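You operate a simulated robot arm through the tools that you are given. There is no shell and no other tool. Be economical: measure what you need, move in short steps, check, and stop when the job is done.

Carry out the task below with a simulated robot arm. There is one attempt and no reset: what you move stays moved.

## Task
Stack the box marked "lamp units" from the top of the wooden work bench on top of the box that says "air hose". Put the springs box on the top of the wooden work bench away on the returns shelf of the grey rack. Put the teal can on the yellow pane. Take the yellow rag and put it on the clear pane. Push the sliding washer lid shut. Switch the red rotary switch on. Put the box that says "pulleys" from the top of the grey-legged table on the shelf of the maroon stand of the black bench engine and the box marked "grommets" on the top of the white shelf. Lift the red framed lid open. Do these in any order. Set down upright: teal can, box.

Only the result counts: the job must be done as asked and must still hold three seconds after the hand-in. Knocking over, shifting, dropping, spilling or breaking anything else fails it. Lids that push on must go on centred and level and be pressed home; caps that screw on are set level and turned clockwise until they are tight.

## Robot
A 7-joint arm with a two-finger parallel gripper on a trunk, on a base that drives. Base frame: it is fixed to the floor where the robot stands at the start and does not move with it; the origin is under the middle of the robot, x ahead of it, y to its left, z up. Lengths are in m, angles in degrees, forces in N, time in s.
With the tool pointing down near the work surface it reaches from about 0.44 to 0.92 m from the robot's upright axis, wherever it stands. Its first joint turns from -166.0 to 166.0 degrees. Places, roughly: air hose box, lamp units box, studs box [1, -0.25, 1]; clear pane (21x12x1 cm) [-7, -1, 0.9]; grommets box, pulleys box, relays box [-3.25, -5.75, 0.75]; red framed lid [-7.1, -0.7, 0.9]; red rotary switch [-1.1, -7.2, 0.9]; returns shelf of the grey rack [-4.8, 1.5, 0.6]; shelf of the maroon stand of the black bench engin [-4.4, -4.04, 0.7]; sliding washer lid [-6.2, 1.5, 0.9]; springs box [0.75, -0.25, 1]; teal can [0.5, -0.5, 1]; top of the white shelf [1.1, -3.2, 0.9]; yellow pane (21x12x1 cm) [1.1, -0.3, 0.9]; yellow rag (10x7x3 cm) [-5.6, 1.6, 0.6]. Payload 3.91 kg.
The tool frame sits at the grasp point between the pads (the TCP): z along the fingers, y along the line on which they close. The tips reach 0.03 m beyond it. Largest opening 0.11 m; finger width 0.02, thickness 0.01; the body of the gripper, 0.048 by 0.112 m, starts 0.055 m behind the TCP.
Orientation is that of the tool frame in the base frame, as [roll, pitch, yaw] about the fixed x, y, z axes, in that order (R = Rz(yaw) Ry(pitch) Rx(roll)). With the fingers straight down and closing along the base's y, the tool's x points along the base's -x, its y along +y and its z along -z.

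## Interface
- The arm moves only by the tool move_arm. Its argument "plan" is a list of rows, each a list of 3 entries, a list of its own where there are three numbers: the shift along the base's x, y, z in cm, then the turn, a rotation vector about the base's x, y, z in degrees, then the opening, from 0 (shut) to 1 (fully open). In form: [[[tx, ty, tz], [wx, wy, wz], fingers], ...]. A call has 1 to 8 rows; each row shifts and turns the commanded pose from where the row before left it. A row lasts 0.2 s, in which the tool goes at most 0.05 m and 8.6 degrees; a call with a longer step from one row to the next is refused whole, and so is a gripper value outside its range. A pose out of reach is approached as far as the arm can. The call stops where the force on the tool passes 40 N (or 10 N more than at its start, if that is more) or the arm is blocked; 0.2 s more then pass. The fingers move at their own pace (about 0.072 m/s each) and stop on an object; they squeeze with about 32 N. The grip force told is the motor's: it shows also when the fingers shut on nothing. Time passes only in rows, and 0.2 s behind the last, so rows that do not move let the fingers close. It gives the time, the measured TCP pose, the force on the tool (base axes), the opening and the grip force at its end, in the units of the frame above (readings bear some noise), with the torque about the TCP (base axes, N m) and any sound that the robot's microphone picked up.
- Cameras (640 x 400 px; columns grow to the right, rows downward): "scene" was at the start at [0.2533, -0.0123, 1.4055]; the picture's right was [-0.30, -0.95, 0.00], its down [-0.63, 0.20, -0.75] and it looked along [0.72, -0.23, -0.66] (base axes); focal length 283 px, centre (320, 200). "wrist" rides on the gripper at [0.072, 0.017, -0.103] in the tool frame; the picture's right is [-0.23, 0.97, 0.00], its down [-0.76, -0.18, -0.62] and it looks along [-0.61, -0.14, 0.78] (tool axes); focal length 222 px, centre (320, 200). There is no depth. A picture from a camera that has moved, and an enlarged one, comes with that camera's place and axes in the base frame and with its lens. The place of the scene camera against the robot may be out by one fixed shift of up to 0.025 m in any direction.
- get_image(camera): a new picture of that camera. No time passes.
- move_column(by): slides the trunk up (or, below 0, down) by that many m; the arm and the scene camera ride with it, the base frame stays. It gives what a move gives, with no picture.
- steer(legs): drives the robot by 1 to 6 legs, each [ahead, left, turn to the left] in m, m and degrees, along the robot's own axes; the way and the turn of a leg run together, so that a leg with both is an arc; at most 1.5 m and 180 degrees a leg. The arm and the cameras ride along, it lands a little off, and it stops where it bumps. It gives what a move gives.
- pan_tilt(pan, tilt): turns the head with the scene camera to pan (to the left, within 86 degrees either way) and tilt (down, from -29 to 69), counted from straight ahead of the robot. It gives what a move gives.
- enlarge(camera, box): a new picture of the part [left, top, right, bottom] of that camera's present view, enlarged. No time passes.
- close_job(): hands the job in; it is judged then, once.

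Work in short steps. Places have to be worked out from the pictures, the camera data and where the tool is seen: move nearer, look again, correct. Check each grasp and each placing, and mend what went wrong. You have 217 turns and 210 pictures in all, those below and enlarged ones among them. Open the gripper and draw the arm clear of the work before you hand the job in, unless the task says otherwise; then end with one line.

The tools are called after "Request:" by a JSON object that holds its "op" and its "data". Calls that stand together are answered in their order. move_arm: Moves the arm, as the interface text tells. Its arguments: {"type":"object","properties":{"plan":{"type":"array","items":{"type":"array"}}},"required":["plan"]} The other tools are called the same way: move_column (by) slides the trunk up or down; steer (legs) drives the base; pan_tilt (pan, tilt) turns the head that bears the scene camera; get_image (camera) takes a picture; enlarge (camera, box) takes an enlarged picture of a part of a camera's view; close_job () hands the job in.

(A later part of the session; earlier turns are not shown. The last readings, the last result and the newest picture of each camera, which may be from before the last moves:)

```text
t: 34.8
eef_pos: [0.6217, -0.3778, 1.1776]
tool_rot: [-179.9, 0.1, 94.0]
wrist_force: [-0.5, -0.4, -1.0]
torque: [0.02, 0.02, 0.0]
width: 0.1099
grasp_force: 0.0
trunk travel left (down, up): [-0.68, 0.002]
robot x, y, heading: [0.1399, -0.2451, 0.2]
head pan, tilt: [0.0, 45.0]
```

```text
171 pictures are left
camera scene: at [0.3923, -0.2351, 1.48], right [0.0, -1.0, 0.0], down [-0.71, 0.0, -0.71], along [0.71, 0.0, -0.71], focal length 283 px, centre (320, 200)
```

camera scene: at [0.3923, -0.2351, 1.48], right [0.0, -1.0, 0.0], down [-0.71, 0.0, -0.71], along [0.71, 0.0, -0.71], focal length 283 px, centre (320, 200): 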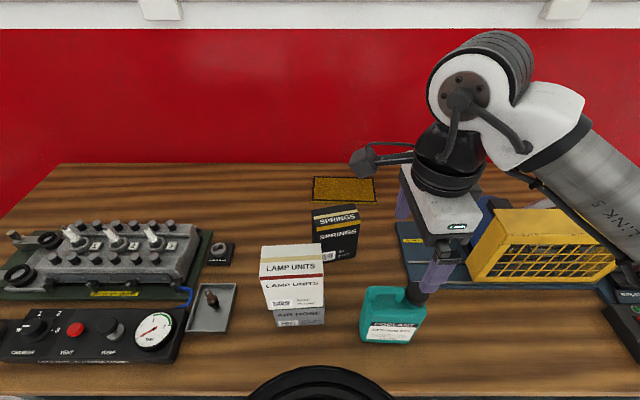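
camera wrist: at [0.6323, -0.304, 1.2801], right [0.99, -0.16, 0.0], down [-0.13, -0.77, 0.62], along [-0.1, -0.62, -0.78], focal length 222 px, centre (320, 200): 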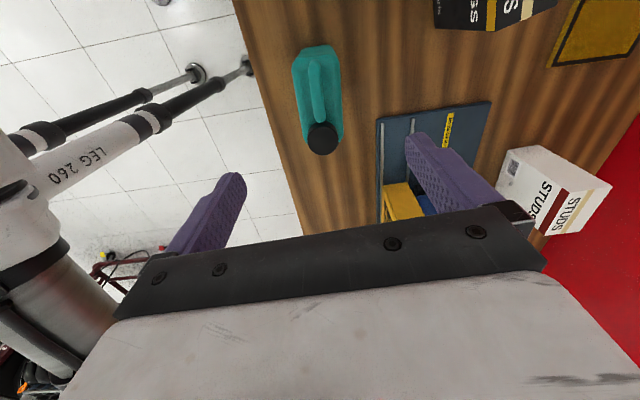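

Well centred. Descend to z≈1.05, then 0.98 and look at clearance of handle against palm.

Request:
{"op": "move_arm", "data": {"plan": [[[0, 0.3, -4], [0, 0, -3], 1], [[0, 0, -4], [0, 0, 0], 1], [[0, 0, -4], [0, 0, 0], 1], [[0, 0, -4], [0, 0, 0], 1]]}}

Request:
{"op": "enlarge", "data": {"camera": "scene", "box": [330, 190, 490, 350]}}

Request:
{"op": "get_image", "data": {"camera": "wrist"}}

```text
t: 35.8
eef_pos: [0.6227, -0.3727, 1.0161]
tool_rot: [180.0, 0.1, 90.9]
wrist_force: [0.3, -0.3, 1.0]
torque: [0.04, -0.01, -0.02]
width: 0.11
grasp_force: 0.1
trunk travel left (down, up): [-0.68, 0.002]
robot x, y, heading: [0.1362, -0.2472, 0.2]
head pan, tilt: [0.0, 45.0]
```

```text
2.50 times, centred on (410, 270) of scene
camera zoom: at [0.3918, -0.2343, 1.4801], right [0.0, -1.0, 0.0], down [-0.71, 0.0, -0.71], along [0.71, 0.0, -0.71], focal length 707 px, centre (95, 25)
```

zoom: 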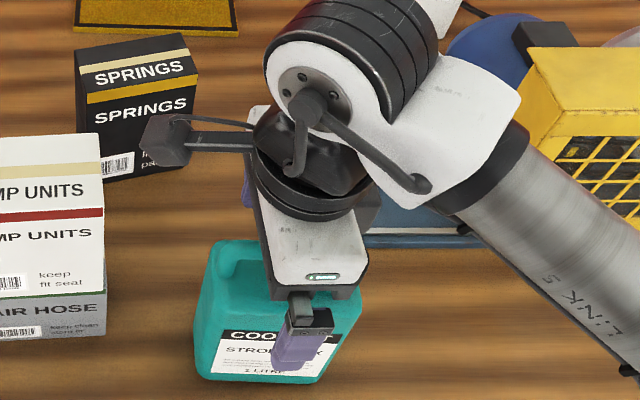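

```text
169 pictures are left
camera wrist: at [0.6377, -0.2995, 1.1183], right [0.98, -0.21, 0.0], down [-0.17, -0.76, 0.62], along [-0.13, -0.61, -0.78], focal length 222 px, centre (320, 200)
```

wrist: 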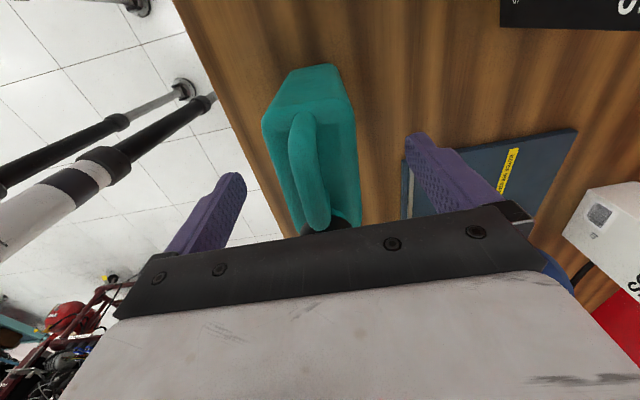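

Good. Lower 3.2 cm more and close gently.

Request:
{"op": "move_arm", "data": {"plan": [[[0, 0, -1.2], [0, 0, 0], 1], [[0, 0, -1], [0, 0, 0], 1], [[0, 0, -1], [0, 0, 0], 1], [[0, 0, 0], [0, 0, 0], 1]]}}

Request:
{"op": "get_image", "data": {"camera": "wrist"}}

```text
t: 36.8
eef_pos: [0.6217, -0.373, 0.9863]
tool_rot: [179.9, 0.2, 90.9]
wrist_force: [0.0, 0.6, 0.1]
torque: [0.03, 0.03, -0.01]
width: 0.1099
grasp_force: 0.1
trunk travel left (down, up): [-0.68, 0.002]
robot x, y, heading: [0.1352, -0.2446, 0.0]
head pan, tilt: [0.0, 45.0]
```

```text
168 pictures are left
camera wrist: at [0.6358, -0.2999, 1.0881], right [0.98, -0.21, 0.0], down [-0.17, -0.76, 0.62], along [-0.13, -0.61, -0.78], focal length 222 px, centre (320, 200)
```

wrist: 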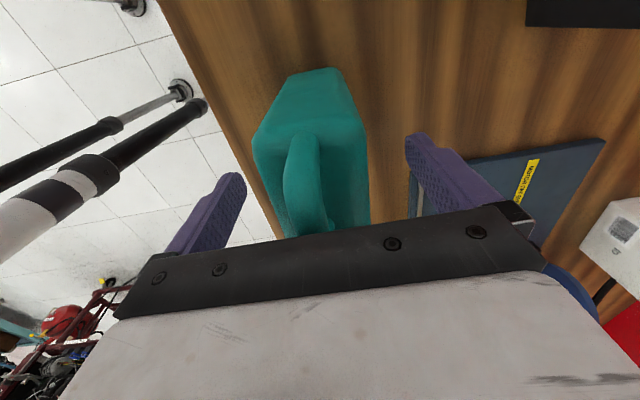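

Still clear. 1 cm lower, then close.

Request:
{"op": "move_arm", "data": {"plan": [[[0, 0, -0.5], [0, 0, 0], 1], [[0, 0, -0.5], [0, 0, 0], 1], [[0, 0, 0], [0, 0, 0], 1]]}}

Request:
{"op": "move_arm", "data": {"plan": [[[0, 0, 0], [0, 0, 0], 0], [[0, 0, 0], [0, 0, 0], 0], [[0, 0, 0], [0, 0, 0], 0], [[0, 0, 0], [0, 0, 0], 0], [[0, 0, 0], [0, 0, 0], 0]]}}

Request:
{"op": "enlarge", "data": {"camera": "scene", "box": [330, 190, 490, 350]}}

```text
t: 37.4
eef_pos: [0.6212, -0.3727, 0.9818]
tool_rot: [179.3, 0.3, 90.9]
wrist_force: [-3.2, 2.5, 26.4]
torque: [0.5, -0.2, 0.08]
width: 0.1102
grasp_force: 0.0
trunk travel left (down, up): [-0.68, 0.002]
robot x, y, heading: [0.1355, -0.2483, -0.1]
head pan, tilt: [0.0, 45.0]
stopped in row 2: the force on the tool passed its limit at 50 N (the readings are from after the stop); the commanded pose is now the measured one
```

```text
t: 38.0
eef_pos: [0.6212, -0.3736, 0.9822]
tool_rot: [179.4, 0.1, 90.8]
wrist_force: [-5.6, 3.0, 29.6]
torque: [0.53, 1.37, -0.3]
width: 0.057
grasp_force: 31.8
trunk travel left (down, up): [-0.68, 0.002]
robot x, y, heading: [0.1356, -0.2473, 0.1]
head pan, tilt: [0.0, 45.0]
stopped in row 3: the force on the tool passed its limit at 42 N (the readings are from after the stop); the commanded pose is now the measured one
```

```text
2.50 times, centred on (410, 270) of scene
camera zoom: at [0.3895, -0.2336, 1.4805], right [0.0, -1.0, 0.0], down [-0.71, 0.0, -0.71], along [0.71, 0.0, -0.71], focal length 707 px, centre (95, 25)
```

zoom: 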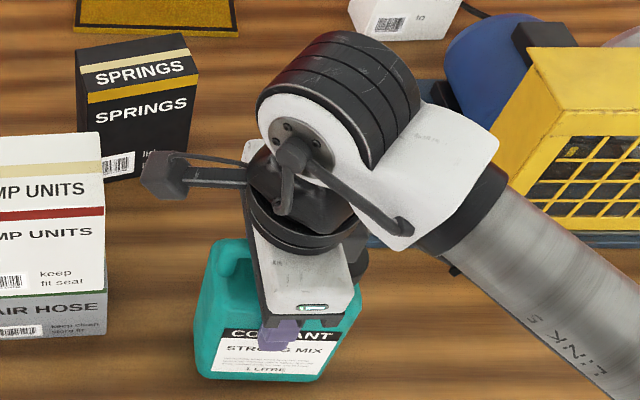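

The palm touched the handle top. Open, rise 6 mm to relieve, and regrip.

Request:
{"op": "move_arm", "data": {"plan": [[[0, 0, 0], [0, 0, 0], 1], [[0, 0, 0.3], [0, 0, 0], 1], [[0, 0, 0.4], [0.6, 0, 0], 1], [[0, 0, 0], [0, 0, 0], 1]]}}

Request:
{"op": "move_arm", "data": {"plan": [[[0, 0, 0], [0, 0, 0], 0], [[0, 0, 0], [0, 0, 0], 0], [[0, 0, 0], [0, 0, 0], 0], [[0, 0, 0], [0, 0, 0], 0], [[0, 0, 0], [0, 0, 0], 0]]}}

```text
t: 39.0
eef_pos: [0.6237, -0.3743, 0.9866]
tool_rot: [179.5, -0.6, 90.7]
wrist_force: [0.5, -1.0, 0.3]
torque: [0.01, 0.01, 0.01]
width: 0.1098
grasp_force: 0.1
trunk travel left (down, up): [-0.68, 0.002]
robot x, y, heading: [0.1357, -0.2493, -0.1]
head pan, tilt: [0.0, 45.0]
```

```text
t: 40.2
eef_pos: [0.6229, -0.3745, 0.9872]
tool_rot: [179.4, -0.4, 90.8]
wrist_force: [-4.8, 0.2, 0.7]
torque: [-0.21, 0.87, -0.11]
width: 0.0564
grasp_force: 32.0
trunk travel left (down, up): [-0.68, 0.002]
robot x, y, heading: [0.133, -0.2505, 0.1]
head pan, tilt: [0.0, 45.0]
```

Gripped (5.6 cm). Lift slowly and check the weight.

Request:
{"op": "move_arm", "data": {"plan": [[[0, 0, 0.3], [0, 0, 0], 0], [[0, 0, 0.5], [0, 0, 0], 0], [[0, 0, 0.8], [0, 0, 0], 0], [[0, 0, 1], [0, 0, 0], 0], [[0, 0, 1], [0, 0, 0], 0], [[0, 0, 0.4], [0, 0, 0], 0]]}}

Request:
{"op": "enlarge", "data": {"camera": "scene", "box": [330, 190, 490, 350]}}

```text
t: 41.6
eef_pos: [0.622, -0.373, 1.0275]
tool_rot: [179.5, -0.6, 90.7]
wrist_force: [0.2, 0.2, -10.7]
torque: [0.09, 0.0, 0.0]
width: 0.0563
grasp_force: 31.7
trunk travel left (down, up): [-0.68, 0.002]
robot x, y, heading: [0.1373, -0.2445, 0.3]
head pan, tilt: [0.0, 45.0]
```

```text
2.50 times, centred on (410, 270) of scene
camera zoom: at [0.3925, -0.2344, 1.4799], right [0.0, -1.0, 0.0], down [-0.71, 0.0, -0.71], along [0.71, 0.0, -0.71], focal length 707 px, centre (95, 25)
```

zoom: 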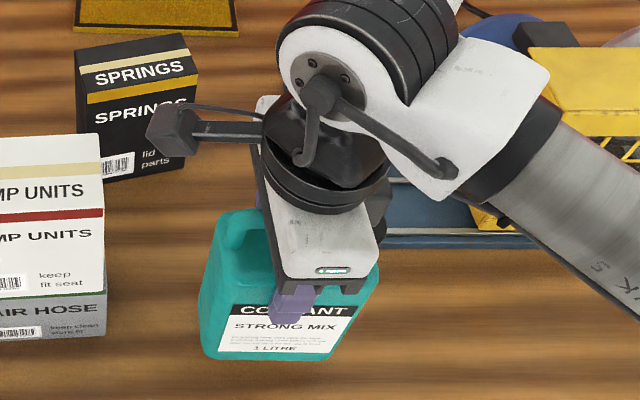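

Held (1.1 kg). Lift high over the springs box.

Request:
{"op": "move_arm", "data": {"plan": [[[0, 0, 1], [0, 0, 0], 0], [[0, 0, 2.2], [0, 0, 0], 0], [[0, 0, 2.5], [0, 0, 0], 0], [[0, 0, 2.5], [0, 0, 0], 0], [[0, 0, 2.5], [0, 0, 0], 0], [[0, 0, 2.5], [0, 0, 0], 0], [[0, 0, 2], [0, 0, 0], 0], [[0, 0, 1], [0, 0, 0], 0]]}}

Request:
{"op": "move_arm", "data": {"plan": [[[1.5, 0, 0], [0, 0, 0], 0], [[3, 0, 0], [0, 0, 0], 0], [[3.5, 0, 0], [0, 0, 0], 0], [[3.5, 0, 0], [0, 0, 0], 0], [[3.5, 0, 0], [0, 0, 0], 0], [[3.5, 0.5, 0], [0, 0, 0], 0], [[3.5, 0.5, 0], [0, 0, 0], 0], [[3, 0.5, 0], [0, 0, 0], 0]]}}

Request:
{"op": "move_arm", "data": {"plan": [[[3.5, 0.5, 0], [0, 0, 0], 0], [[3.5, 0.5, 0], [0, 0, 0], 0], [[3.5, 0.5, 0], [0, 0, 0], 0], [[3, 0.5, 0], [0, 0, 0], 0], [[2.5, 0.5, 0], [0, 0, 0], 0], [[1.3, 0.5, 0], [0, 0, 0], 0]]}}

Request:
{"op": "get_image", "data": {"camera": "wrist"}}

Request:
{"op": "get_image", "data": {"camera": "scene"}}

```text
t: 43.4
eef_pos: [0.6224, -0.3755, 1.1898]
tool_rot: [179.5, -0.5, 90.8]
wrist_force: [-0.5, 0.0, -11.6]
torque: [0.11, -0.02, -0.02]
width: 0.0563
grasp_force: 31.9
trunk travel left (down, up): [-0.68, 0.002]
robot x, y, heading: [0.1415, -0.2481, 0.1]
head pan, tilt: [0.0, 45.0]
```

```text
t: 45.2
eef_pos: [0.8715, -0.3594, 1.1887]
tool_rot: [179.5, -0.4, 90.9]
wrist_force: [0.0, 0.4, -10.7]
torque: [0.12, 0.02, -0.01]
width: 0.0561
grasp_force: 32.5
trunk travel left (down, up): [-0.68, 0.002]
robot x, y, heading: [0.1392, -0.2425, 0.4]
head pan, tilt: [0.0, 45.0]
```

```text
t: 46.6
eef_pos: [1.0456, -0.3311, 1.1867]
tool_rot: [179.5, -0.5, 90.8]
wrist_force: [0.4, 0.4, -10.9]
torque: [0.11, 0.0, -0.01]
width: 0.056
grasp_force: 32.0
trunk travel left (down, up): [-0.68, 0.002]
robot x, y, heading: [0.1382, -0.2469, -0.1]
head pan, tilt: [0.0, 45.0]
```

```text
165 pictures are left
camera wrist: at [1.0598, -0.2584, 1.2902], right [0.98, -0.21, 0.01], down [-0.17, -0.77, 0.62], along [-0.13, -0.6, -0.79], focal length 222 px, centre (320, 200)
```

wrist: 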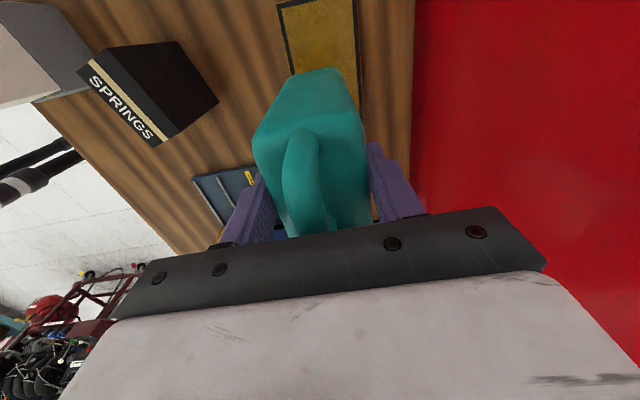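

```text
164 pictures are left
camera scene: at [0.3933, -0.234, 1.4797], right [0.0, -1.0, 0.0], down [-0.71, 0.0, -0.71], along [0.71, 0.0, -0.71], focal length 283 px, centre (320, 200)
```

scene: 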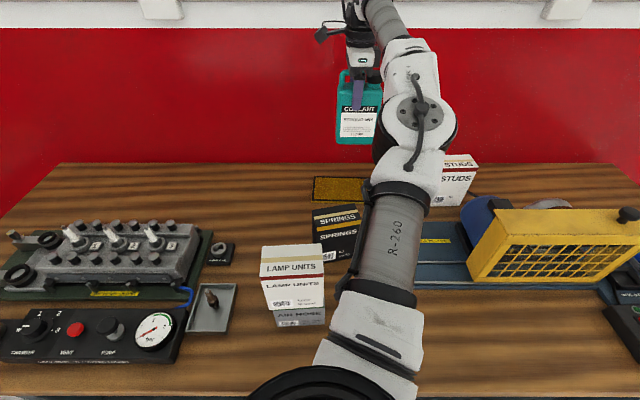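

Over the pane. Lower with check on the elbow clearance.

Request:
{"op": "move_arm", "data": {"plan": [[[0, 0.3, -1.5], [0, 0, 0], 0], [[0, 0, -2.5], [0, 0, 0], 0], [[0, 0, -3], [0, 0, 0], 0], [[0, 0, -3], [0, 0, 0], 0], [[0, 0, -2.5], [0, 0, 0], 0], [[0, 0, -1.5], [0, 0, 0], 0]]}}

Request:
{"op": "get_image", "data": {"camera": "scene"}}

Request:
{"op": "get_image", "data": {"camera": "wrist"}}

```text
t: 48.0
eef_pos: [1.0456, -0.328, 1.0469]
tool_rot: [179.5, -0.6, 90.7]
wrist_force: [-0.9, 0.2, -11.2]
torque: [0.14, -0.03, 0.0]
width: 0.0564
grasp_force: 32.1
trunk travel left (down, up): [-0.68, 0.002]
robot x, y, heading: [0.1391, -0.249, 0.1]
head pan, tilt: [0.0, 45.0]
```

```text
163 pictures are left
camera scene: at [0.3934, -0.2344, 1.4797], right [0.0, -1.0, 0.0], down [-0.71, 0.0, -0.71], along [0.71, 0.0, -0.71], focal length 283 px, centre (320, 200)
```

scene: 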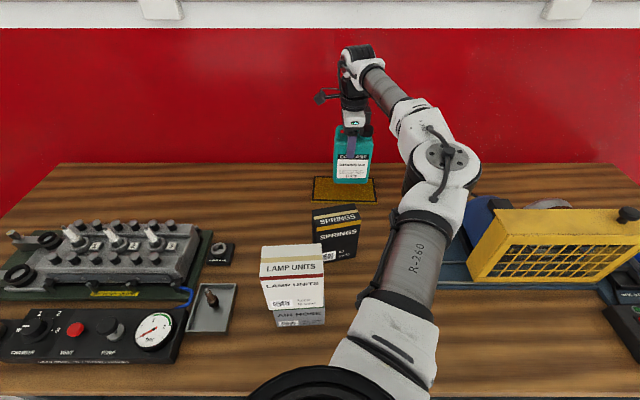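

```text
162 pictures are left
camera wrist: at [1.0604, -0.2556, 1.1505], right [0.98, -0.21, 0.01], down [-0.17, -0.77, 0.62], along [-0.13, -0.6, -0.79], focal length 222 px, centre (320, 200)
```

wrist: 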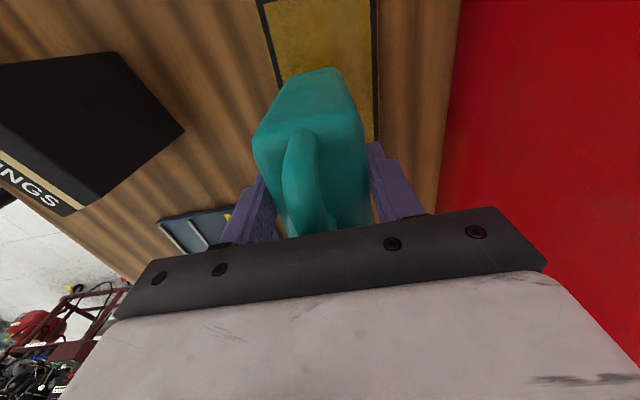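

Can is over the pane (x 1.005–1.115). Nudge +0.7 cm and lower toward contact.

Request:
{"op": "move_arm", "data": {"plan": [[[0.7, 0, -1], [0, 0, 0], 0], [[0, 0, -1.5], [0, 0, 0], 0], [[0, 0, -1], [0, 0, 0], 0], [[0, 0, -0.5], [0, 0, 0], 0], [[0, 0, 0], [0, 0, 0], 0]]}}

Request:
{"op": "enlarge", "data": {"camera": "scene", "box": [300, 100, 400, 220]}}

```text
t: 49.2
eef_pos: [1.0523, -0.3268, 1.0067]
tool_rot: [179.4, -0.4, 90.7]
wrist_force: [-0.8, -0.3, -11.3]
torque: [0.09, -0.01, 0.01]
width: 0.0564
grasp_force: 32.1
trunk travel left (down, up): [-0.68, 0.002]
robot x, y, heading: [0.1362, -0.2484, 0.1]
head pan, tilt: [0.0, 45.0]
```

```text
3.33 times, centred on (350, 160) of scene
camera zoom: at [0.3931, -0.2343, 1.4797], right [0.0, -1.0, 0.0], down [-0.71, 0.0, -0.71], along [0.71, 0.0, -0.71], focal length 942 px, centre (220, 333)
```

zoom: 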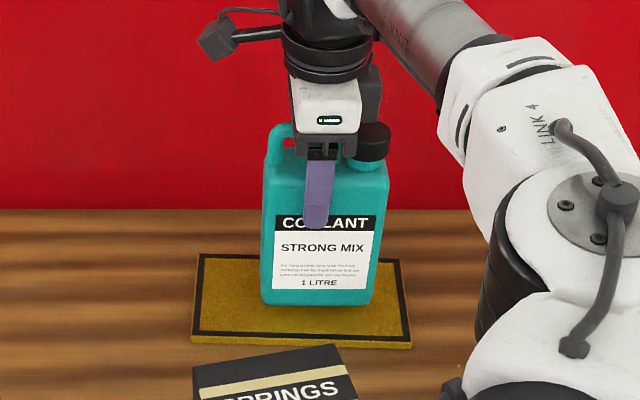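

Nicely over the pane. Step down in 2–3 mm increments until the weight transfers.

Request:
{"op": "move_arm", "data": {"plan": [[[0, 0, -0.3], [0, 0, 0], 0], [[0, 0, -0.3], [0, 0, 0], 0], [[0, 0, 0], [0, 0, 0], 0]]}}

Request:
{"op": "move_arm", "data": {"plan": [[[0, 0, -0.2], [0, 0, 0], 0], [[0, 0, 0], [0, 0, 0], 0]]}}

Request:
{"op": "move_arm", "data": {"plan": [[[0, 0, -0.2], [0, 0, 0], 0], [[0, 0, 0], [0, 0, 0], 0]]}}

```text
t: 50.0
eef_pos: [1.0532, -0.327, 1.0015]
tool_rot: [179.4, -0.5, 90.8]
wrist_force: [0.0, 0.9, -9.8]
torque: [0.11, 0.01, 0.01]
width: 0.0561
grasp_force: 32.2
trunk travel left (down, up): [-0.68, 0.002]
robot x, y, heading: [0.1386, -0.2471, 0.1]
head pan, tilt: [0.0, 45.0]
```

```text
t: 50.6
eef_pos: [1.053, -0.3269, 0.9995]
tool_rot: [179.6, -0.5, 90.8]
wrist_force: [-0.3, -1.0, -11.1]
torque: [0.12, -0.04, 0.02]
width: 0.056
grasp_force: 32.2
trunk travel left (down, up): [-0.68, 0.002]
robot x, y, heading: [0.1382, -0.2455, 0.2]
head pan, tilt: [0.0, 45.0]
```

```text
t: 51.2
eef_pos: [1.0527, -0.3268, 0.9988]
tool_rot: [179.4, -0.5, 90.7]
wrist_force: [-0.1, 0.2, -11.5]
torque: [0.09, 0.01, 0.03]
width: 0.056
grasp_force: 32.3
trunk travel left (down, up): [-0.68, 0.002]
robot x, y, heading: [0.1387, -0.2492, 0.2]
head pan, tilt: [0.0, 45.0]
```

Request:
{"op": "move_arm", "data": {"plan": [[[0, 0, -0.2], [0, 0, 0], 0], [[0, 0, 0], [0, 0, 0], 0]]}}

Request:
{"op": "move_arm", "data": {"plan": [[[0, 0, -0.2], [0, 0, 0], 0], [[0, 0, 0], [0, 0, 0], 0]]}}

Request:
{"op": "move_arm", "data": {"plan": [[[0, 0, -0.1], [0, 0, 0], 0], [[0, 0, 0], [0, 0, 0], 0]]}}

```text
t: 51.8
eef_pos: [1.0533, -0.3259, 0.9967]
tool_rot: [179.3, -0.4, 90.7]
wrist_force: [-0.7, -0.3, -4.7]
torque: [-0.27, 0.26, -0.05]
width: 0.0562
grasp_force: 31.9
trunk travel left (down, up): [-0.68, 0.002]
robot x, y, heading: [0.1365, -0.2512, 0.3]
head pan, tilt: [0.0, 45.0]
```

```text
t: 52.4
eef_pos: [1.0522, -0.3258, 0.9961]
tool_rot: [179.3, -0.4, 90.7]
wrist_force: [-0.9, -1.8, 5.4]
torque: [-0.71, 0.53, -0.09]
width: 0.056
grasp_force: 31.9
trunk travel left (down, up): [-0.68, 0.002]
robot x, y, heading: [0.1394, -0.2469, -0.2]
head pan, tilt: [0.0, 45.0]
```

```text
t: 53.0
eef_pos: [1.0523, -0.3253, 0.9957]
tool_rot: [179.3, -0.6, 90.6]
wrist_force: [2.6, -1.4, 15.1]
torque: [-0.63, 0.39, -0.12]
width: 0.0565
grasp_force: 32.0
trunk travel left (down, up): [-0.68, 0.002]
robot x, y, heading: [0.1375, -0.251, 0.3]
head pan, tilt: [0.0, 45.0]
```

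Seated on the pane. Open and withdraw upward.

Request:
{"op": "move_arm", "data": {"plan": [[[0, 0, 0.15], [0, 0, 0], 0], [[0, 0, 0], [0, 0, 0], 1], [[0, 0, 0], [0, 0, 0], 1], [[0, 0, 1], [0, 0, 0], 1], [[0, 0, 3], [0, 0, 0], 1], [[0, 0, 4.5], [0, 0, 0], 1], [[0, 0, 4.5], [0, 0, 0], 1], [[0, 0, 4.5], [0, 0, 0], 1]]}}

Request:
{"op": "get_image", "data": {"camera": "scene"}}

Request:
{"op": "get_image", "data": {"camera": "wrist"}}

```text
t: 54.8
eef_pos: [1.0508, -0.3248, 1.1709]
tool_rot: [179.4, -0.4, 90.8]
wrist_force: [-0.3, 0.1, -0.2]
torque: [-0.01, -0.01, 0.0]
width: 0.1098
grasp_force: 0.0
trunk travel left (down, up): [-0.68, 0.002]
robot x, y, heading: [0.1369, -0.2492, 0.1]
head pan, tilt: [0.0, 45.0]
```

```text
160 pictures are left
camera scene: at [0.3913, -0.2336, 1.4801], right [0.0, -1.0, 0.0], down [-0.71, 0.0, -0.71], along [0.71, 0.0, -0.71], focal length 283 px, centre (320, 200)
```

scene: 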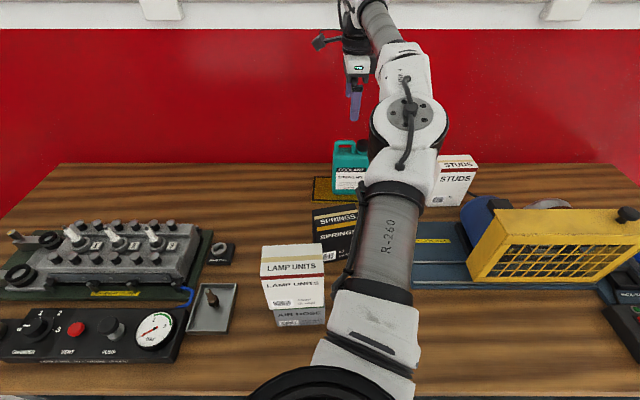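

```text
159 pictures are left
camera wrist: at [1.0656, -0.2527, 1.2752], right [0.98, -0.21, 0.01], down [-0.17, -0.77, 0.62], along [-0.12, -0.6, -0.79], focal length 222 px, centre (320, 200)
```

wrist: 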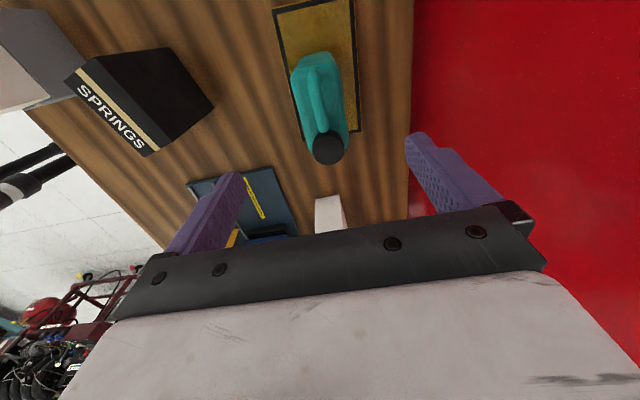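

Can stands on the pane. Next, springs box: move above it, turning ~12°.

Request:
{"op": "move_arm", "data": {"plan": [[[-4.5, 0, 0.5], [0, 0, 4], 1], [[-4.5, 1, 0], [0, 0, 4], 1], [[-4.5, 1, 0], [0, 0, 4], 1], [[-4.5, 1, 0], [0, 0, 0], 1], [[-4.5, 1, 0], [0, 0, 0], 1]]}}

Request:
{"op": "get_image", "data": {"camera": "wrist"}}

Request:
{"op": "get_image", "data": {"camera": "scene"}}

```text
t: 56.0
eef_pos: [0.8275, -0.2859, 1.1761]
tool_rot: [179.4, -0.4, 102.7]
wrist_force: [-0.6, 0.6, -0.3]
torque: [0.03, 0.0, -0.03]
width: 0.1101
grasp_force: 0.0
trunk travel left (down, up): [-0.68, 0.002]
robot x, y, heading: [0.137, -0.2461, 0.2]
head pan, tilt: [0.0, 45.0]
```

```text
158 pictures are left
camera wrist: at [0.8266, -0.2126, 1.2799], right [1.0, -0.01, 0.01], down [-0.01, -0.79, 0.62], along [0.0, -0.62, -0.79], focal length 222 px, centre (320, 200)
```

wrist: 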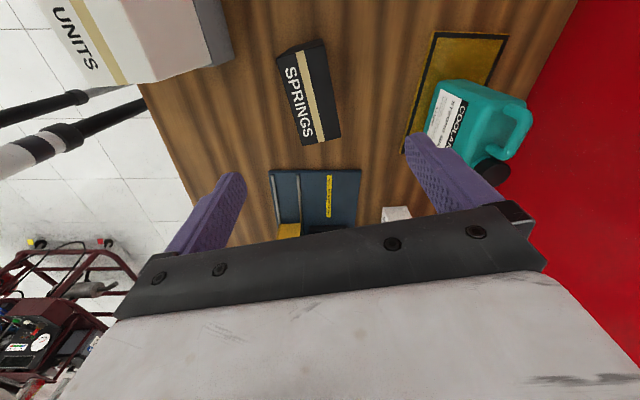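

```text
157 pictures are left
camera scene: at [0.3911, -0.2343, 1.4802], right [0.0, -1.0, 0.0], down [-0.71, 0.0, -0.71], along [0.71, 0.0, -0.71], focal length 283 px, centre (320, 200)
```

scene: 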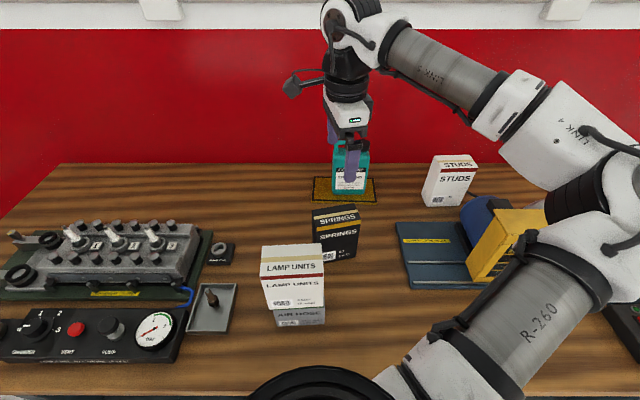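

Springs centre ≈(0.818,-0.282), yaw ~11.5°. Descend and grip.

Request:
{"op": "move_arm", "data": {"plan": [[[-0.95, 0.35, -4], [0.5, 0, -1], 1], [[0, 0, -4], [0, 0, 0], 1], [[0, 0, -4], [0, 0, 0], 1], [[0, 0, -4], [0, 0, 0], 1], [[0, 0, -4], [0, 0, 0], 1], [[0, 0, -2], [0, 0, 0], 1], [[0, 0, 0], [0, 0, 0], 1]]}}

Request:
{"op": "move_arm", "data": {"plan": [[[0, 0, 0], [0, 0, 0], 0], [[0, 0, 0], [0, 0, 0], 0], [[0, 0, 0], [0, 0, 0], 0], [[0, 0, 0], [0, 0, 0], 0], [[0, 0, 0], [0, 0, 0], 0]]}}

Request:
{"op": "move_arm", "data": {"plan": [[[0, 0, 0.4], [0, 0, 0], 0], [[0, 0, 0.6], [0, 0, 0], 0], [[0, 0, 1], [0, 0, 0], 0], [[0, 0, 1], [0, 0, 0], 0]]}}

```text
t: 57.6
eef_pos: [0.8159, -0.284, 0.955]
tool_rot: [179.3, -0.9, 101.8]
wrist_force: [-0.9, 0.1, -0.1]
torque: [0.01, 0.0, 0.02]
width: 0.1098
grasp_force: 0.0
trunk travel left (down, up): [-0.68, 0.002]
robot x, y, heading: [0.1352, -0.2479, 0.0]
head pan, tilt: [0.0, 45.0]
```

```text
t: 58.8
eef_pos: [0.8166, -0.2824, 0.9554]
tool_rot: [179.3, -0.9, 101.7]
wrist_force: [4.5, -0.5, 4.5]
torque: [0.02, -0.22, -0.03]
width: 0.0543
grasp_force: 31.8
trunk travel left (down, up): [-0.68, 0.002]
robot x, y, heading: [0.1397, -0.2474, 0.1]
head pan, tilt: [0.0, 45.0]
```

```text
t: 59.8
eef_pos: [0.8166, -0.2813, 0.9842]
tool_rot: [179.5, -0.9, 101.8]
wrist_force: [0.1, -0.4, -5.6]
torque: [0.0, -0.01, 0.01]
width: 0.0545
grasp_force: 32.3
trunk travel left (down, up): [-0.68, 0.002]
robot x, y, heading: [0.1366, -0.2465, -0.0]
head pan, tilt: [0.0, 45.0]
```

Held. Lift and draw the box back toward the robot, then back off from the bench.

Request:
{"op": "move_arm", "data": {"plan": [[[0, 0, 1.5], [0, 0, 0], 0], [[0, 0, 3], [0, 0, 0], 0], [[0, 0, 3.5], [0, 0, 0], 0], [[0, 0, 3.5], [0, 0, 0], 0], [[0, 0, 3.5], [0, 0, 0], 0], [[0, 0, 3.5], [0, 0, 0], 0], [[0, 0, 2.5], [0, 0, 0], 0], [[0, 0, 1], [0, 0, 0], 0]]}}

Request:
{"op": "steer", "data": {"legs": [[-0.5, 0, 0]]}}

Request:
{"op": "get_image", "data": {"camera": "scene"}}

```text
t: 61.6
eef_pos: [0.8202, -0.2822, 1.2052]
tool_rot: [179.4, -0.9, 101.7]
wrist_force: [-0.1, 0.6, -5.3]
torque: [-0.03, -0.02, 0.02]
width: 0.0543
grasp_force: 32.5
trunk travel left (down, up): [-0.68, 0.002]
robot x, y, heading: [0.1393, -0.2462, 0.2]
head pan, tilt: [0.0, 45.0]
```

```text
t: 64.5
eef_pos: [0.3202, -0.2779, 1.2057]
tool_rot: [179.3, -0.9, 102.4]
wrist_force: [-0.4, 0.3, -5.4]
torque: [0.02, -0.02, -0.01]
width: 0.0543
grasp_force: 32.1
trunk travel left (down, up): [-0.68, 0.002]
robot x, y, heading: [-0.3598, -0.2559, 0.7]
head pan, tilt: [0.0, 45.0]
```

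```text
156 pictures are left
camera scene: at [-0.1083, -0.235, 1.48], right [0.01, -1.0, 0.0], down [-0.71, -0.01, -0.71], along [0.71, 0.01, -0.71], focal length 283 px, centre (320, 200)
```

scene: 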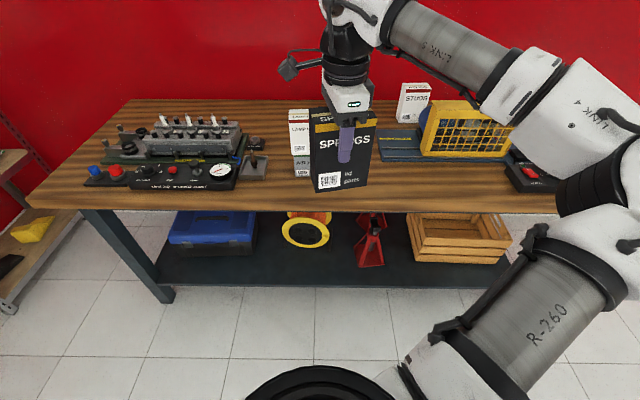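

Look left and right before turning.

Request:
{"op": "pan_tilt", "data": {"pan": 80, "tilt": 15}}

Request:
{"op": "get_image", "data": {"camera": "scene"}}

Request:
{"op": "pan_tilt", "data": {"pan": -80, "tilt": 15}}

Request:
{"op": "get_image", "data": {"camera": "scene"}}

```text
t: 66.1
eef_pos: [0.3206, -0.2782, 1.205]
tool_rot: [179.3, -0.8, 102.4]
wrist_force: [-0.8, 0.1, -6.4]
torque: [0.01, -0.05, 0.02]
width: 0.0539
grasp_force: 32.6
trunk travel left (down, up): [-0.68, 0.002]
robot x, y, heading: [-0.3621, -0.2495, 0.8]
head pan, tilt: [80.0, 15.0]
```

```text
155 pictures are left
camera scene: at [-0.1739, -0.1438, 1.5267], right [0.99, -0.16, 0.0], down [-0.04, -0.26, -0.97], along [0.16, 0.95, -0.26], focal length 283 px, centre (320, 200)
```

scene: 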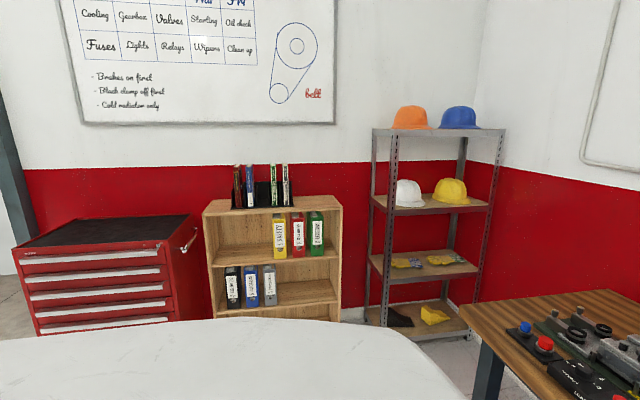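

```text
t: 68.5
eef_pos: [0.3204, -0.2784, 1.2047]
tool_rot: [179.3, -0.9, 102.4]
wrist_force: [-0.7, -0.2, -6.3]
torque: [0.04, 0.0, 0.02]
width: 0.0539
grasp_force: 31.7
trunk travel left (down, up): [-0.68, 0.002]
robot x, y, heading: [-0.3644, -0.2486, 0.8]
head pan, tilt: [-80.0, 15.0]
```

```text
154 pictures are left
camera scene: at [-0.1717, -0.3278, 1.5268], right [-0.98, -0.19, 0.0], down [-0.05, 0.25, -0.97], along [0.18, -0.95, -0.26], focal length 283 px, centre (320, 200)
```

scene: 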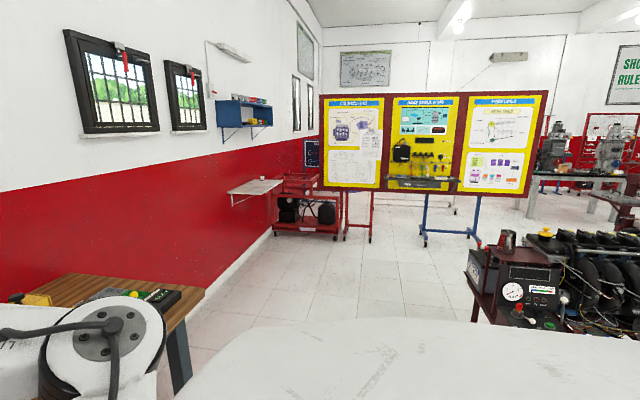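

There's room to turn. Turn left to face the far side of the workshop.

Request:
{"op": "steer", "data": {"legs": [[0, 0, 100]]}}

Request:
{"op": "pan_tilt", "data": {"pan": 60, "tilt": 15}}

Request:
{"op": "get_image", "data": {"camera": "scene"}}

Request:
{"op": "pan_tilt", "data": {"pan": 86, "tilt": 20}}

Request:
{"op": "get_image", "data": {"camera": "scene"}}

```text
t: 73.2
eef_pos: [-0.4407, 0.4279, 1.2053]
tool_rot: [179.3, -0.9, -158.9]
wrist_force: [0.2, 0.6, -5.3]
torque: [-0.03, 0.03, 0.02]
width: 0.0544
grasp_force: 32.0
trunk travel left (down, up): [-0.68, 0.002]
robot x, y, heading: [-0.3615, -0.249, 99.6]
head pan, tilt: [-80.0, 15.0]
```

```text
t: 75.4
eef_pos: [-0.4397, 0.4278, 1.2055]
tool_rot: [179.4, -1.0, -158.9]
wrist_force: [-0.1, 0.5, -4.9]
torque: [-0.03, -0.02, -0.02]
width: 0.0544
grasp_force: 32.3
trunk travel left (down, up): [-0.68, 0.002]
robot x, y, heading: [-0.3623, -0.2525, 99.4]
head pan, tilt: [60.0, 15.0]
```

```text
153 pictures are left
camera scene: at [-0.4752, -0.0371, 1.5268], right [0.35, 0.94, 0.0], down [0.24, -0.09, -0.97], along [-0.9, 0.34, -0.26], focal length 283 px, centre (320, 200)
```

scene: 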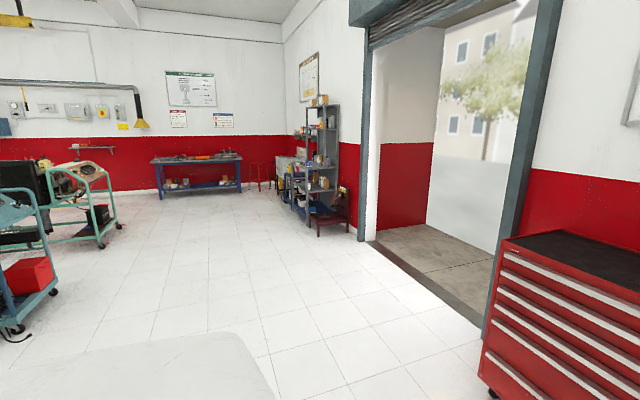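

```text
t: 76.3
eef_pos: [-0.4405, 0.428, 1.2054]
tool_rot: [179.5, -0.9, -158.9]
wrist_force: [-0.7, -0.7, -5.8]
torque: [0.01, 0.01, -0.01]
width: 0.0543
grasp_force: 32.5
trunk travel left (down, up): [-0.68, 0.002]
robot x, y, heading: [-0.3637, -0.2489, 99.1]
head pan, tilt: [85.9, 20.0]
```

```text
152 pictures are left
camera scene: at [-0.4804, -0.0786, 1.5186], right [-0.09, 1.0, 0.0], down [0.34, 0.03, -0.94], along [-0.94, -0.09, -0.34], focal length 283 px, centre (320, 200)
```

scene: 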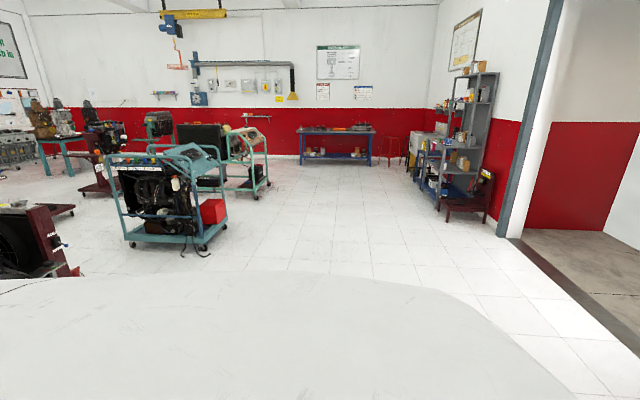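

The aisle toward -x is clear; the grey rack is right of it. Turn and drive to about (-3.9, 0.5).

Request:
{"op": "steer", "data": {"legs": [[0, 0, 80], [1.4, -0.4, 0], [1.4, -0.35, 0], [0.7, 0, 0]]}}

Request:
{"op": "pan_tilt", "data": {"pan": -45, "tilt": 30}}

Request:
{"op": "get_image", "data": {"camera": "scene"}}

```text
t: 97.4
eef_pos: [-4.5628, 0.5077, 1.2041]
tool_rot: [179.4, -0.9, -77.5]
wrist_force: [0.1, 0.3, -6.6]
torque: [-0.05, 0.0, 0.01]
width: 0.0542
grasp_force: 32.1
trunk travel left (down, up): [-0.68, 0.002]
robot x, y, heading: [-3.8789, 0.4833, -179.2]
head pan, tilt: [85.9, 20.0]
```

```text
t: 99.5
eef_pos: [-4.563, 0.5078, 1.2053]
tool_rot: [179.3, -1.0, -77.5]
wrist_force: [0.2, -0.3, -5.7]
torque: [0.01, -0.01, 0.0]
width: 0.0541
grasp_force: 32.0
trunk travel left (down, up): [-0.68, 0.002]
robot x, y, heading: [-3.8786, 0.4834, -179.0]
head pan, tilt: [-45.0, 30.0]
```

```text
151 pictures are left
camera scene: at [-4.1114, 0.5565, 1.5025], right [0.7, 0.72, 0.0], down [0.36, -0.35, -0.87], along [-0.62, 0.6, -0.5], focal length 283 px, centre (320, 200)
```

scene: 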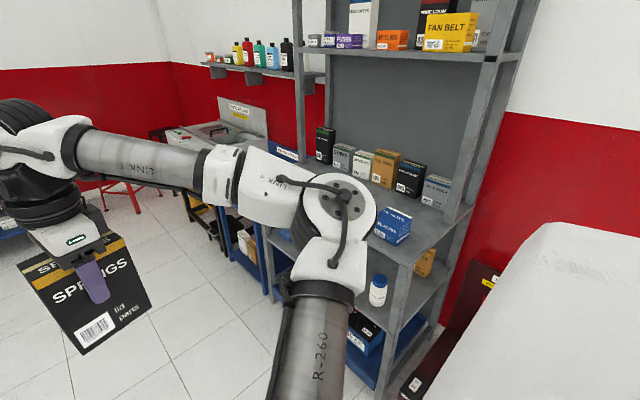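

Drive to in front of the rack, slightly back from it, and turn to face it (+y).

Request:
{"op": "steer", "data": {"legs": [[0.85, 0.25, 0], [0, 0, -90]]}}

Request:
{"op": "pan_tilt", "data": {"pan": 10, "tilt": 35}}

Request:
{"op": "get_image", "data": {"camera": "scene"}}

```text
t: 108.0
eef_pos: [-4.6896, 0.8964, 1.2054]
tool_rot: [179.4, -0.9, -166.7]
wrist_force: [0.5, 0.1, -5.8]
torque: [-0.02, 0.05, -0.01]
width: 0.0544
grasp_force: 32.4
trunk travel left (down, up): [-0.68, 0.002]
robot x, y, heading: [-4.709, 0.2126, 91.5]
head pan, tilt: [-45.0, 30.0]
```

```text
t: 109.3
eef_pos: [-4.6902, 0.8955, 1.2057]
tool_rot: [179.3, -0.9, -166.6]
wrist_force: [-0.2, 0.2, -4.8]
torque: [0.0, 0.0, -0.03]
width: 0.0543
grasp_force: 31.8
trunk travel left (down, up): [-0.68, 0.002]
robot x, y, heading: [-4.7035, 0.215, 91.5]
head pan, tilt: [10.0, 35.0]
```

```text
150 pictures are left
camera scene: at [-4.7259, 0.4833, 1.4947], right [0.98, 0.2, 0.0], down [0.12, -0.56, -0.82], along [-0.16, 0.8, -0.57], focal length 283 px, centre (320, 200)
```

scene: 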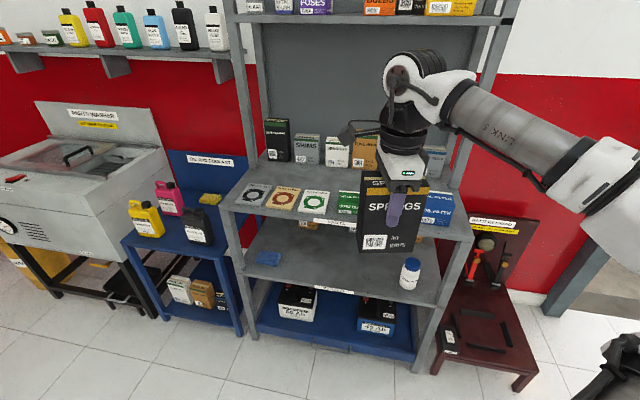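

Read the rack's labels.

Request:
{"op": "enlarge", "data": {"camera": "scene", "box": [220, 160, 480, 340]}}

Request:
{"op": "enlarge", "data": {"camera": "scene", "box": [0, 80, 240, 260]}}

```text
2.22 times, centred on (350, 250) of scene
camera zoom: at [-4.7259, 0.4833, 1.4947], right [0.98, 0.2, 0.0], down [0.12, -0.56, -0.82], along [-0.16, 0.8, -0.57], focal length 628 px, centre (253, 89)
```

zoom: 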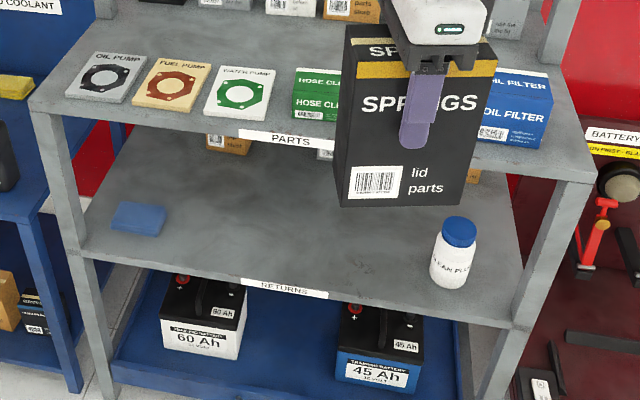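

```text
2.22 times, centred on (120, 170) of scene
camera zoom: at [-4.7259, 0.4833, 1.4947], right [0.98, 0.2, 0.0], down [0.12, -0.56, -0.82], along [-0.16, 0.8, -0.57], focal length 628 px, centre (764, 267)
```

zoom: 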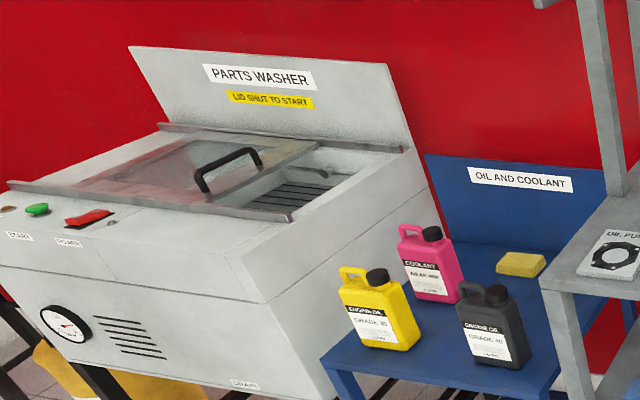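

The RETURNS shelf is the covered middle level (z≈0.6, parts shelf ≈0.93 above), so a top grasp won't fit. I'll set the box upright on the free floor, regrasp it with a 45° tilted tool, and then insert it. Back off a little and lower the trunk.

Request:
{"op": "steer", "data": {"legs": [[-0.25, 0, 0]]}}

Request:
{"op": "move_column", "data": {"by": -0.6}}

Request:
{"op": "pan_tilt", "data": {"pan": 0, "tilt": 45}}

Request:
{"op": "get_image", "data": {"camera": "scene"}}

Request:
{"op": "get_image", "data": {"camera": "wrist"}}

```text
t: 111.1
eef_pos: [-4.6841, 0.6471, 1.2056]
tool_rot: [179.4, -0.9, -166.6]
wrist_force: [-0.8, -0.2, -5.8]
torque: [0.0, 0.04, 0.0]
width: 0.0543
grasp_force: 32.1
trunk travel left (down, up): [-0.68, 0.002]
robot x, y, heading: [-4.6996, -0.0346, 91.5]
head pan, tilt: [10.0, 35.0]
```

```text
refused: -0.6 is not a number from -0.4 to 0.4
```

```text
t: 111.8
eef_pos: [-4.6827, 0.6477, 1.2045]
tool_rot: [179.3, -1.0, -166.8]
wrist_force: [0.8, -0.2, -5.4]
torque: [-0.03, -0.02, -0.01]
width: 0.0541
grasp_force: 31.7
trunk travel left (down, up): [-0.68, 0.002]
robot x, y, heading: [-4.6973, -0.0353, 91.7]
head pan, tilt: [0.0, 45.0]
```

```text
147 pictures are left
camera scene: at [-4.7036, 0.2292, 1.4799], right [1.0, 0.03, 0.0], down [0.02, -0.71, -0.71], along [-0.02, 0.71, -0.71], focal length 283 px, centre (320, 200)
```

scene: 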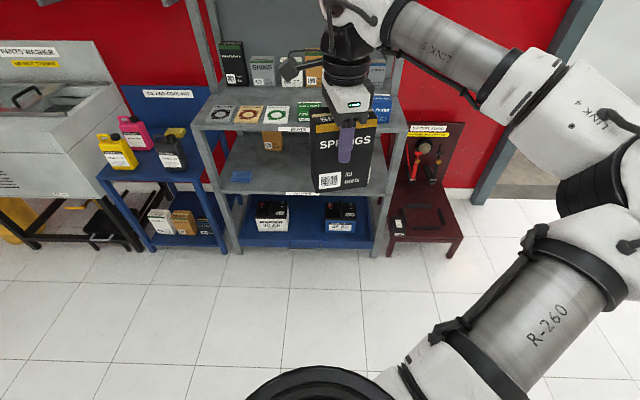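

```text
146 pictures are left
camera wrist: at [-4.7575, 0.6471, 1.309], right [0.0, 1.0, 0.01], down [0.79, 0.0, 0.61], along [0.61, 0.01, -0.79], focal length 222 px, centre (320, 200)
```

wrist: 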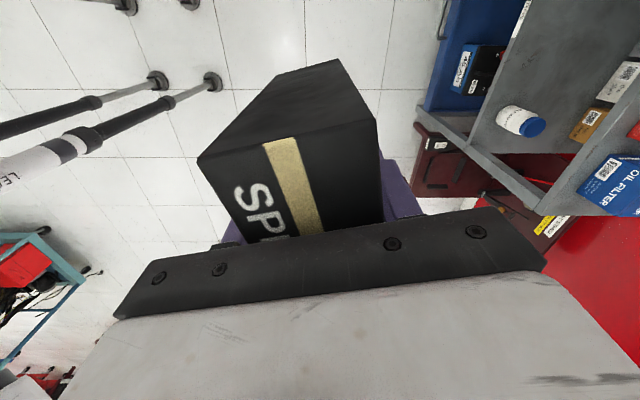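

Rotate the hand by +76.6° so the box's thin side lies along x, then lower the trunk.

Request:
{"op": "move_arm", "data": {"plan": [[[0, 0, 0], [0, 0, 6], 0], [[0, 0, 0], [0, 0, 8], 0], [[0, 0, 0], [0, 0, 8.5], 0], [[0, 0, 0], [0, 0, 8.5], 0], [[0, 0, 0], [0, 0, 8.5], 0], [[0, 0, 0], [0, 0, 8.5], 0], [[0, 0, 0], [0, 0, 8.5], 0], [[0, 0, 0], [0, 0, 8.5], 0]]}}

Request:
{"op": "move_arm", "data": {"plan": [[[0, 0, 0], [0, 0, 6.5], 0], [[0, 0, 0], [0, 0, 5], 0], [[0, 0, 0], [0, 0, 0.5], 0]]}}

Request:
{"op": "move_column", "data": {"by": -0.4}}

Request:
{"op": "get_image", "data": {"camera": "scene"}}

```text
t: 113.6
eef_pos: [-4.6828, 0.6478, 1.2052]
tool_rot: [179.4, -0.9, -101.4]
wrist_force: [0.5, -0.3, -5.8]
torque: [-0.05, -0.03, 0.02]
width: 0.0543
grasp_force: 31.4
trunk travel left (down, up): [-0.68, 0.002]
robot x, y, heading: [-4.6977, -0.0375, 91.6]
head pan, tilt: [0.0, 45.0]
```

```text
t: 114.4
eef_pos: [-4.6832, 0.649, 1.2053]
tool_rot: [179.3, -0.9, -89.6]
wrist_force: [-0.2, -0.6, -5.9]
torque: [-0.02, 0.02, -0.03]
width: 0.0541
grasp_force: 31.8
trunk travel left (down, up): [-0.68, 0.002]
robot x, y, heading: [-4.6984, -0.0393, 91.3]
head pan, tilt: [0.0, 45.0]
```

```text
t: 118.2
eef_pos: [-4.6836, 0.6483, 0.805]
tool_rot: [179.4, -1.0, -89.8]
wrist_force: [-0.1, 0.6, -5.7]
torque: [-0.02, 0.0, -0.02]
width: 0.0543
grasp_force: 32.6
trunk travel left (down, up): [-0.28, 0.402]
robot x, y, heading: [-4.6991, -0.0391, 91.5]
head pan, tilt: [0.0, 45.0]
```

```text
145 pictures are left
camera scene: at [-4.7036, 0.2288, 1.08], right [1.0, 0.03, 0.0], down [0.02, -0.71, -0.71], along [-0.02, 0.71, -0.71], focal length 283 px, centre (320, 200)
```

scene: 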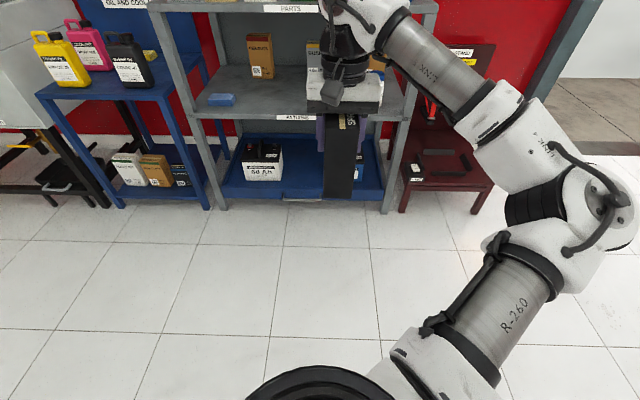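

Request:
{"op": "move_column", "data": {"by": -0.27}}

Request:
{"op": "move_arm", "data": {"plan": [[[0, -1, -2], [0, 0, 0], 0], [[0, -1, -4], [0, 0, 0], 0], [[0, 0, -4.5], [0, 0, 0], 0], [[0, 0, -4.5], [0, 0, 0], 0], [[0, 0, -4.5], [0, 0, 0], 0], [[0, 0, -4.5], [0, 0, 0], 0], [[0, 0, -4], [0, 0, 0], 0], [[0, 0, -2], [0, 0, 0], 0]]}}

Request:
{"op": "get_image", "data": {"camera": "scene"}}

```text
t: 121.2
eef_pos: [-4.6864, 0.6456, 0.5991]
tool_rot: [179.4, -0.4, -89.5]
wrist_force: [-0.1, 0.1, -5.3]
torque: [0.01, -0.01, 0.01]
width: 0.0542
grasp_force: 31.5
trunk travel left (down, up): [-0.067, 0.616]
robot x, y, heading: [-4.6954, -0.0356, 91.4]
head pan, tilt: [0.0, 45.0]
stopped: the arm was blocked; the commanded pose is now the measured one
```

```text
t: 123.0
eef_pos: [-4.6857, 0.6281, 0.2969]
tool_rot: [179.4, -0.6, -89.6]
wrist_force: [0.7, 0.6, -5.0]
torque: [-0.04, -0.01, 0.0]
width: 0.0545
grasp_force: 32.1
trunk travel left (down, up): [-0.067, 0.616]
robot x, y, heading: [-4.7003, -0.0345, 91.6]
head pan, tilt: [0.0, 45.0]
```

```text
144 pictures are left
camera scene: at [-4.7038, 0.2257, 0.8699], right [1.0, 0.03, 0.0], down [0.02, -0.7, -0.71], along [-0.02, 0.71, -0.7], focal length 283 px, centre (320, 200)
```

scene: 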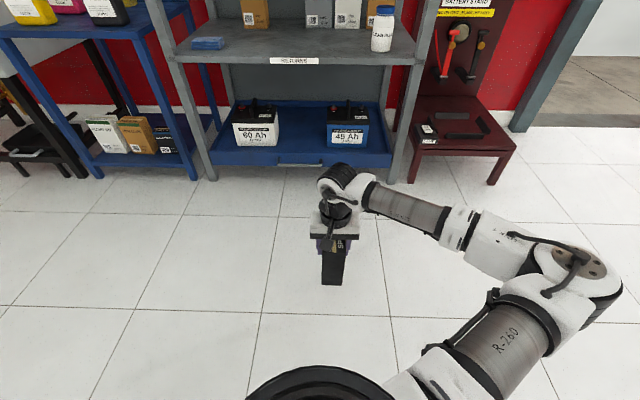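

Trunk stopped a bit early (arm against own body), but the arm moves fine. Continue lowering to near the floor.

Request:
{"op": "move_arm", "data": {"plan": [[[0, 0, -2], [0, 0, 0], 0], [[0, 0, -4], [0, 0, 0], 0], [[0, 0, -4.5], [0, 0, 0], 0], [[0, 0, -4], [0, 0, 0], 0], [[0, 0, -2], [0, 0, 0], 0], [[0, 0, -0.5], [0, 0, 0], 0]]}}

Request:
{"op": "get_image", "data": {"camera": "scene"}}

```text
t: 124.4
eef_pos: [-4.6849, 0.6284, 0.1268]
tool_rot: [179.6, -0.5, -89.5]
wrist_force: [0.3, -0.4, -6.5]
torque: [-0.03, -0.02, -0.02]
width: 0.0541
grasp_force: 32.1
trunk travel left (down, up): [-0.067, 0.616]
robot x, y, heading: [-4.7007, -0.0325, 91.8]
head pan, tilt: [0.0, 45.0]
```

```text
143 pictures are left
camera scene: at [-4.7053, 0.2249, 0.8699], right [1.0, 0.03, 0.0], down [0.02, -0.7, -0.71], along [-0.02, 0.71, -0.7], focal length 283 px, centre (320, 200)
```

scene: 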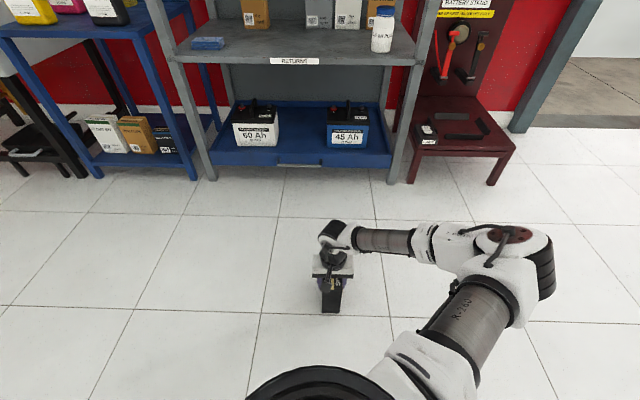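

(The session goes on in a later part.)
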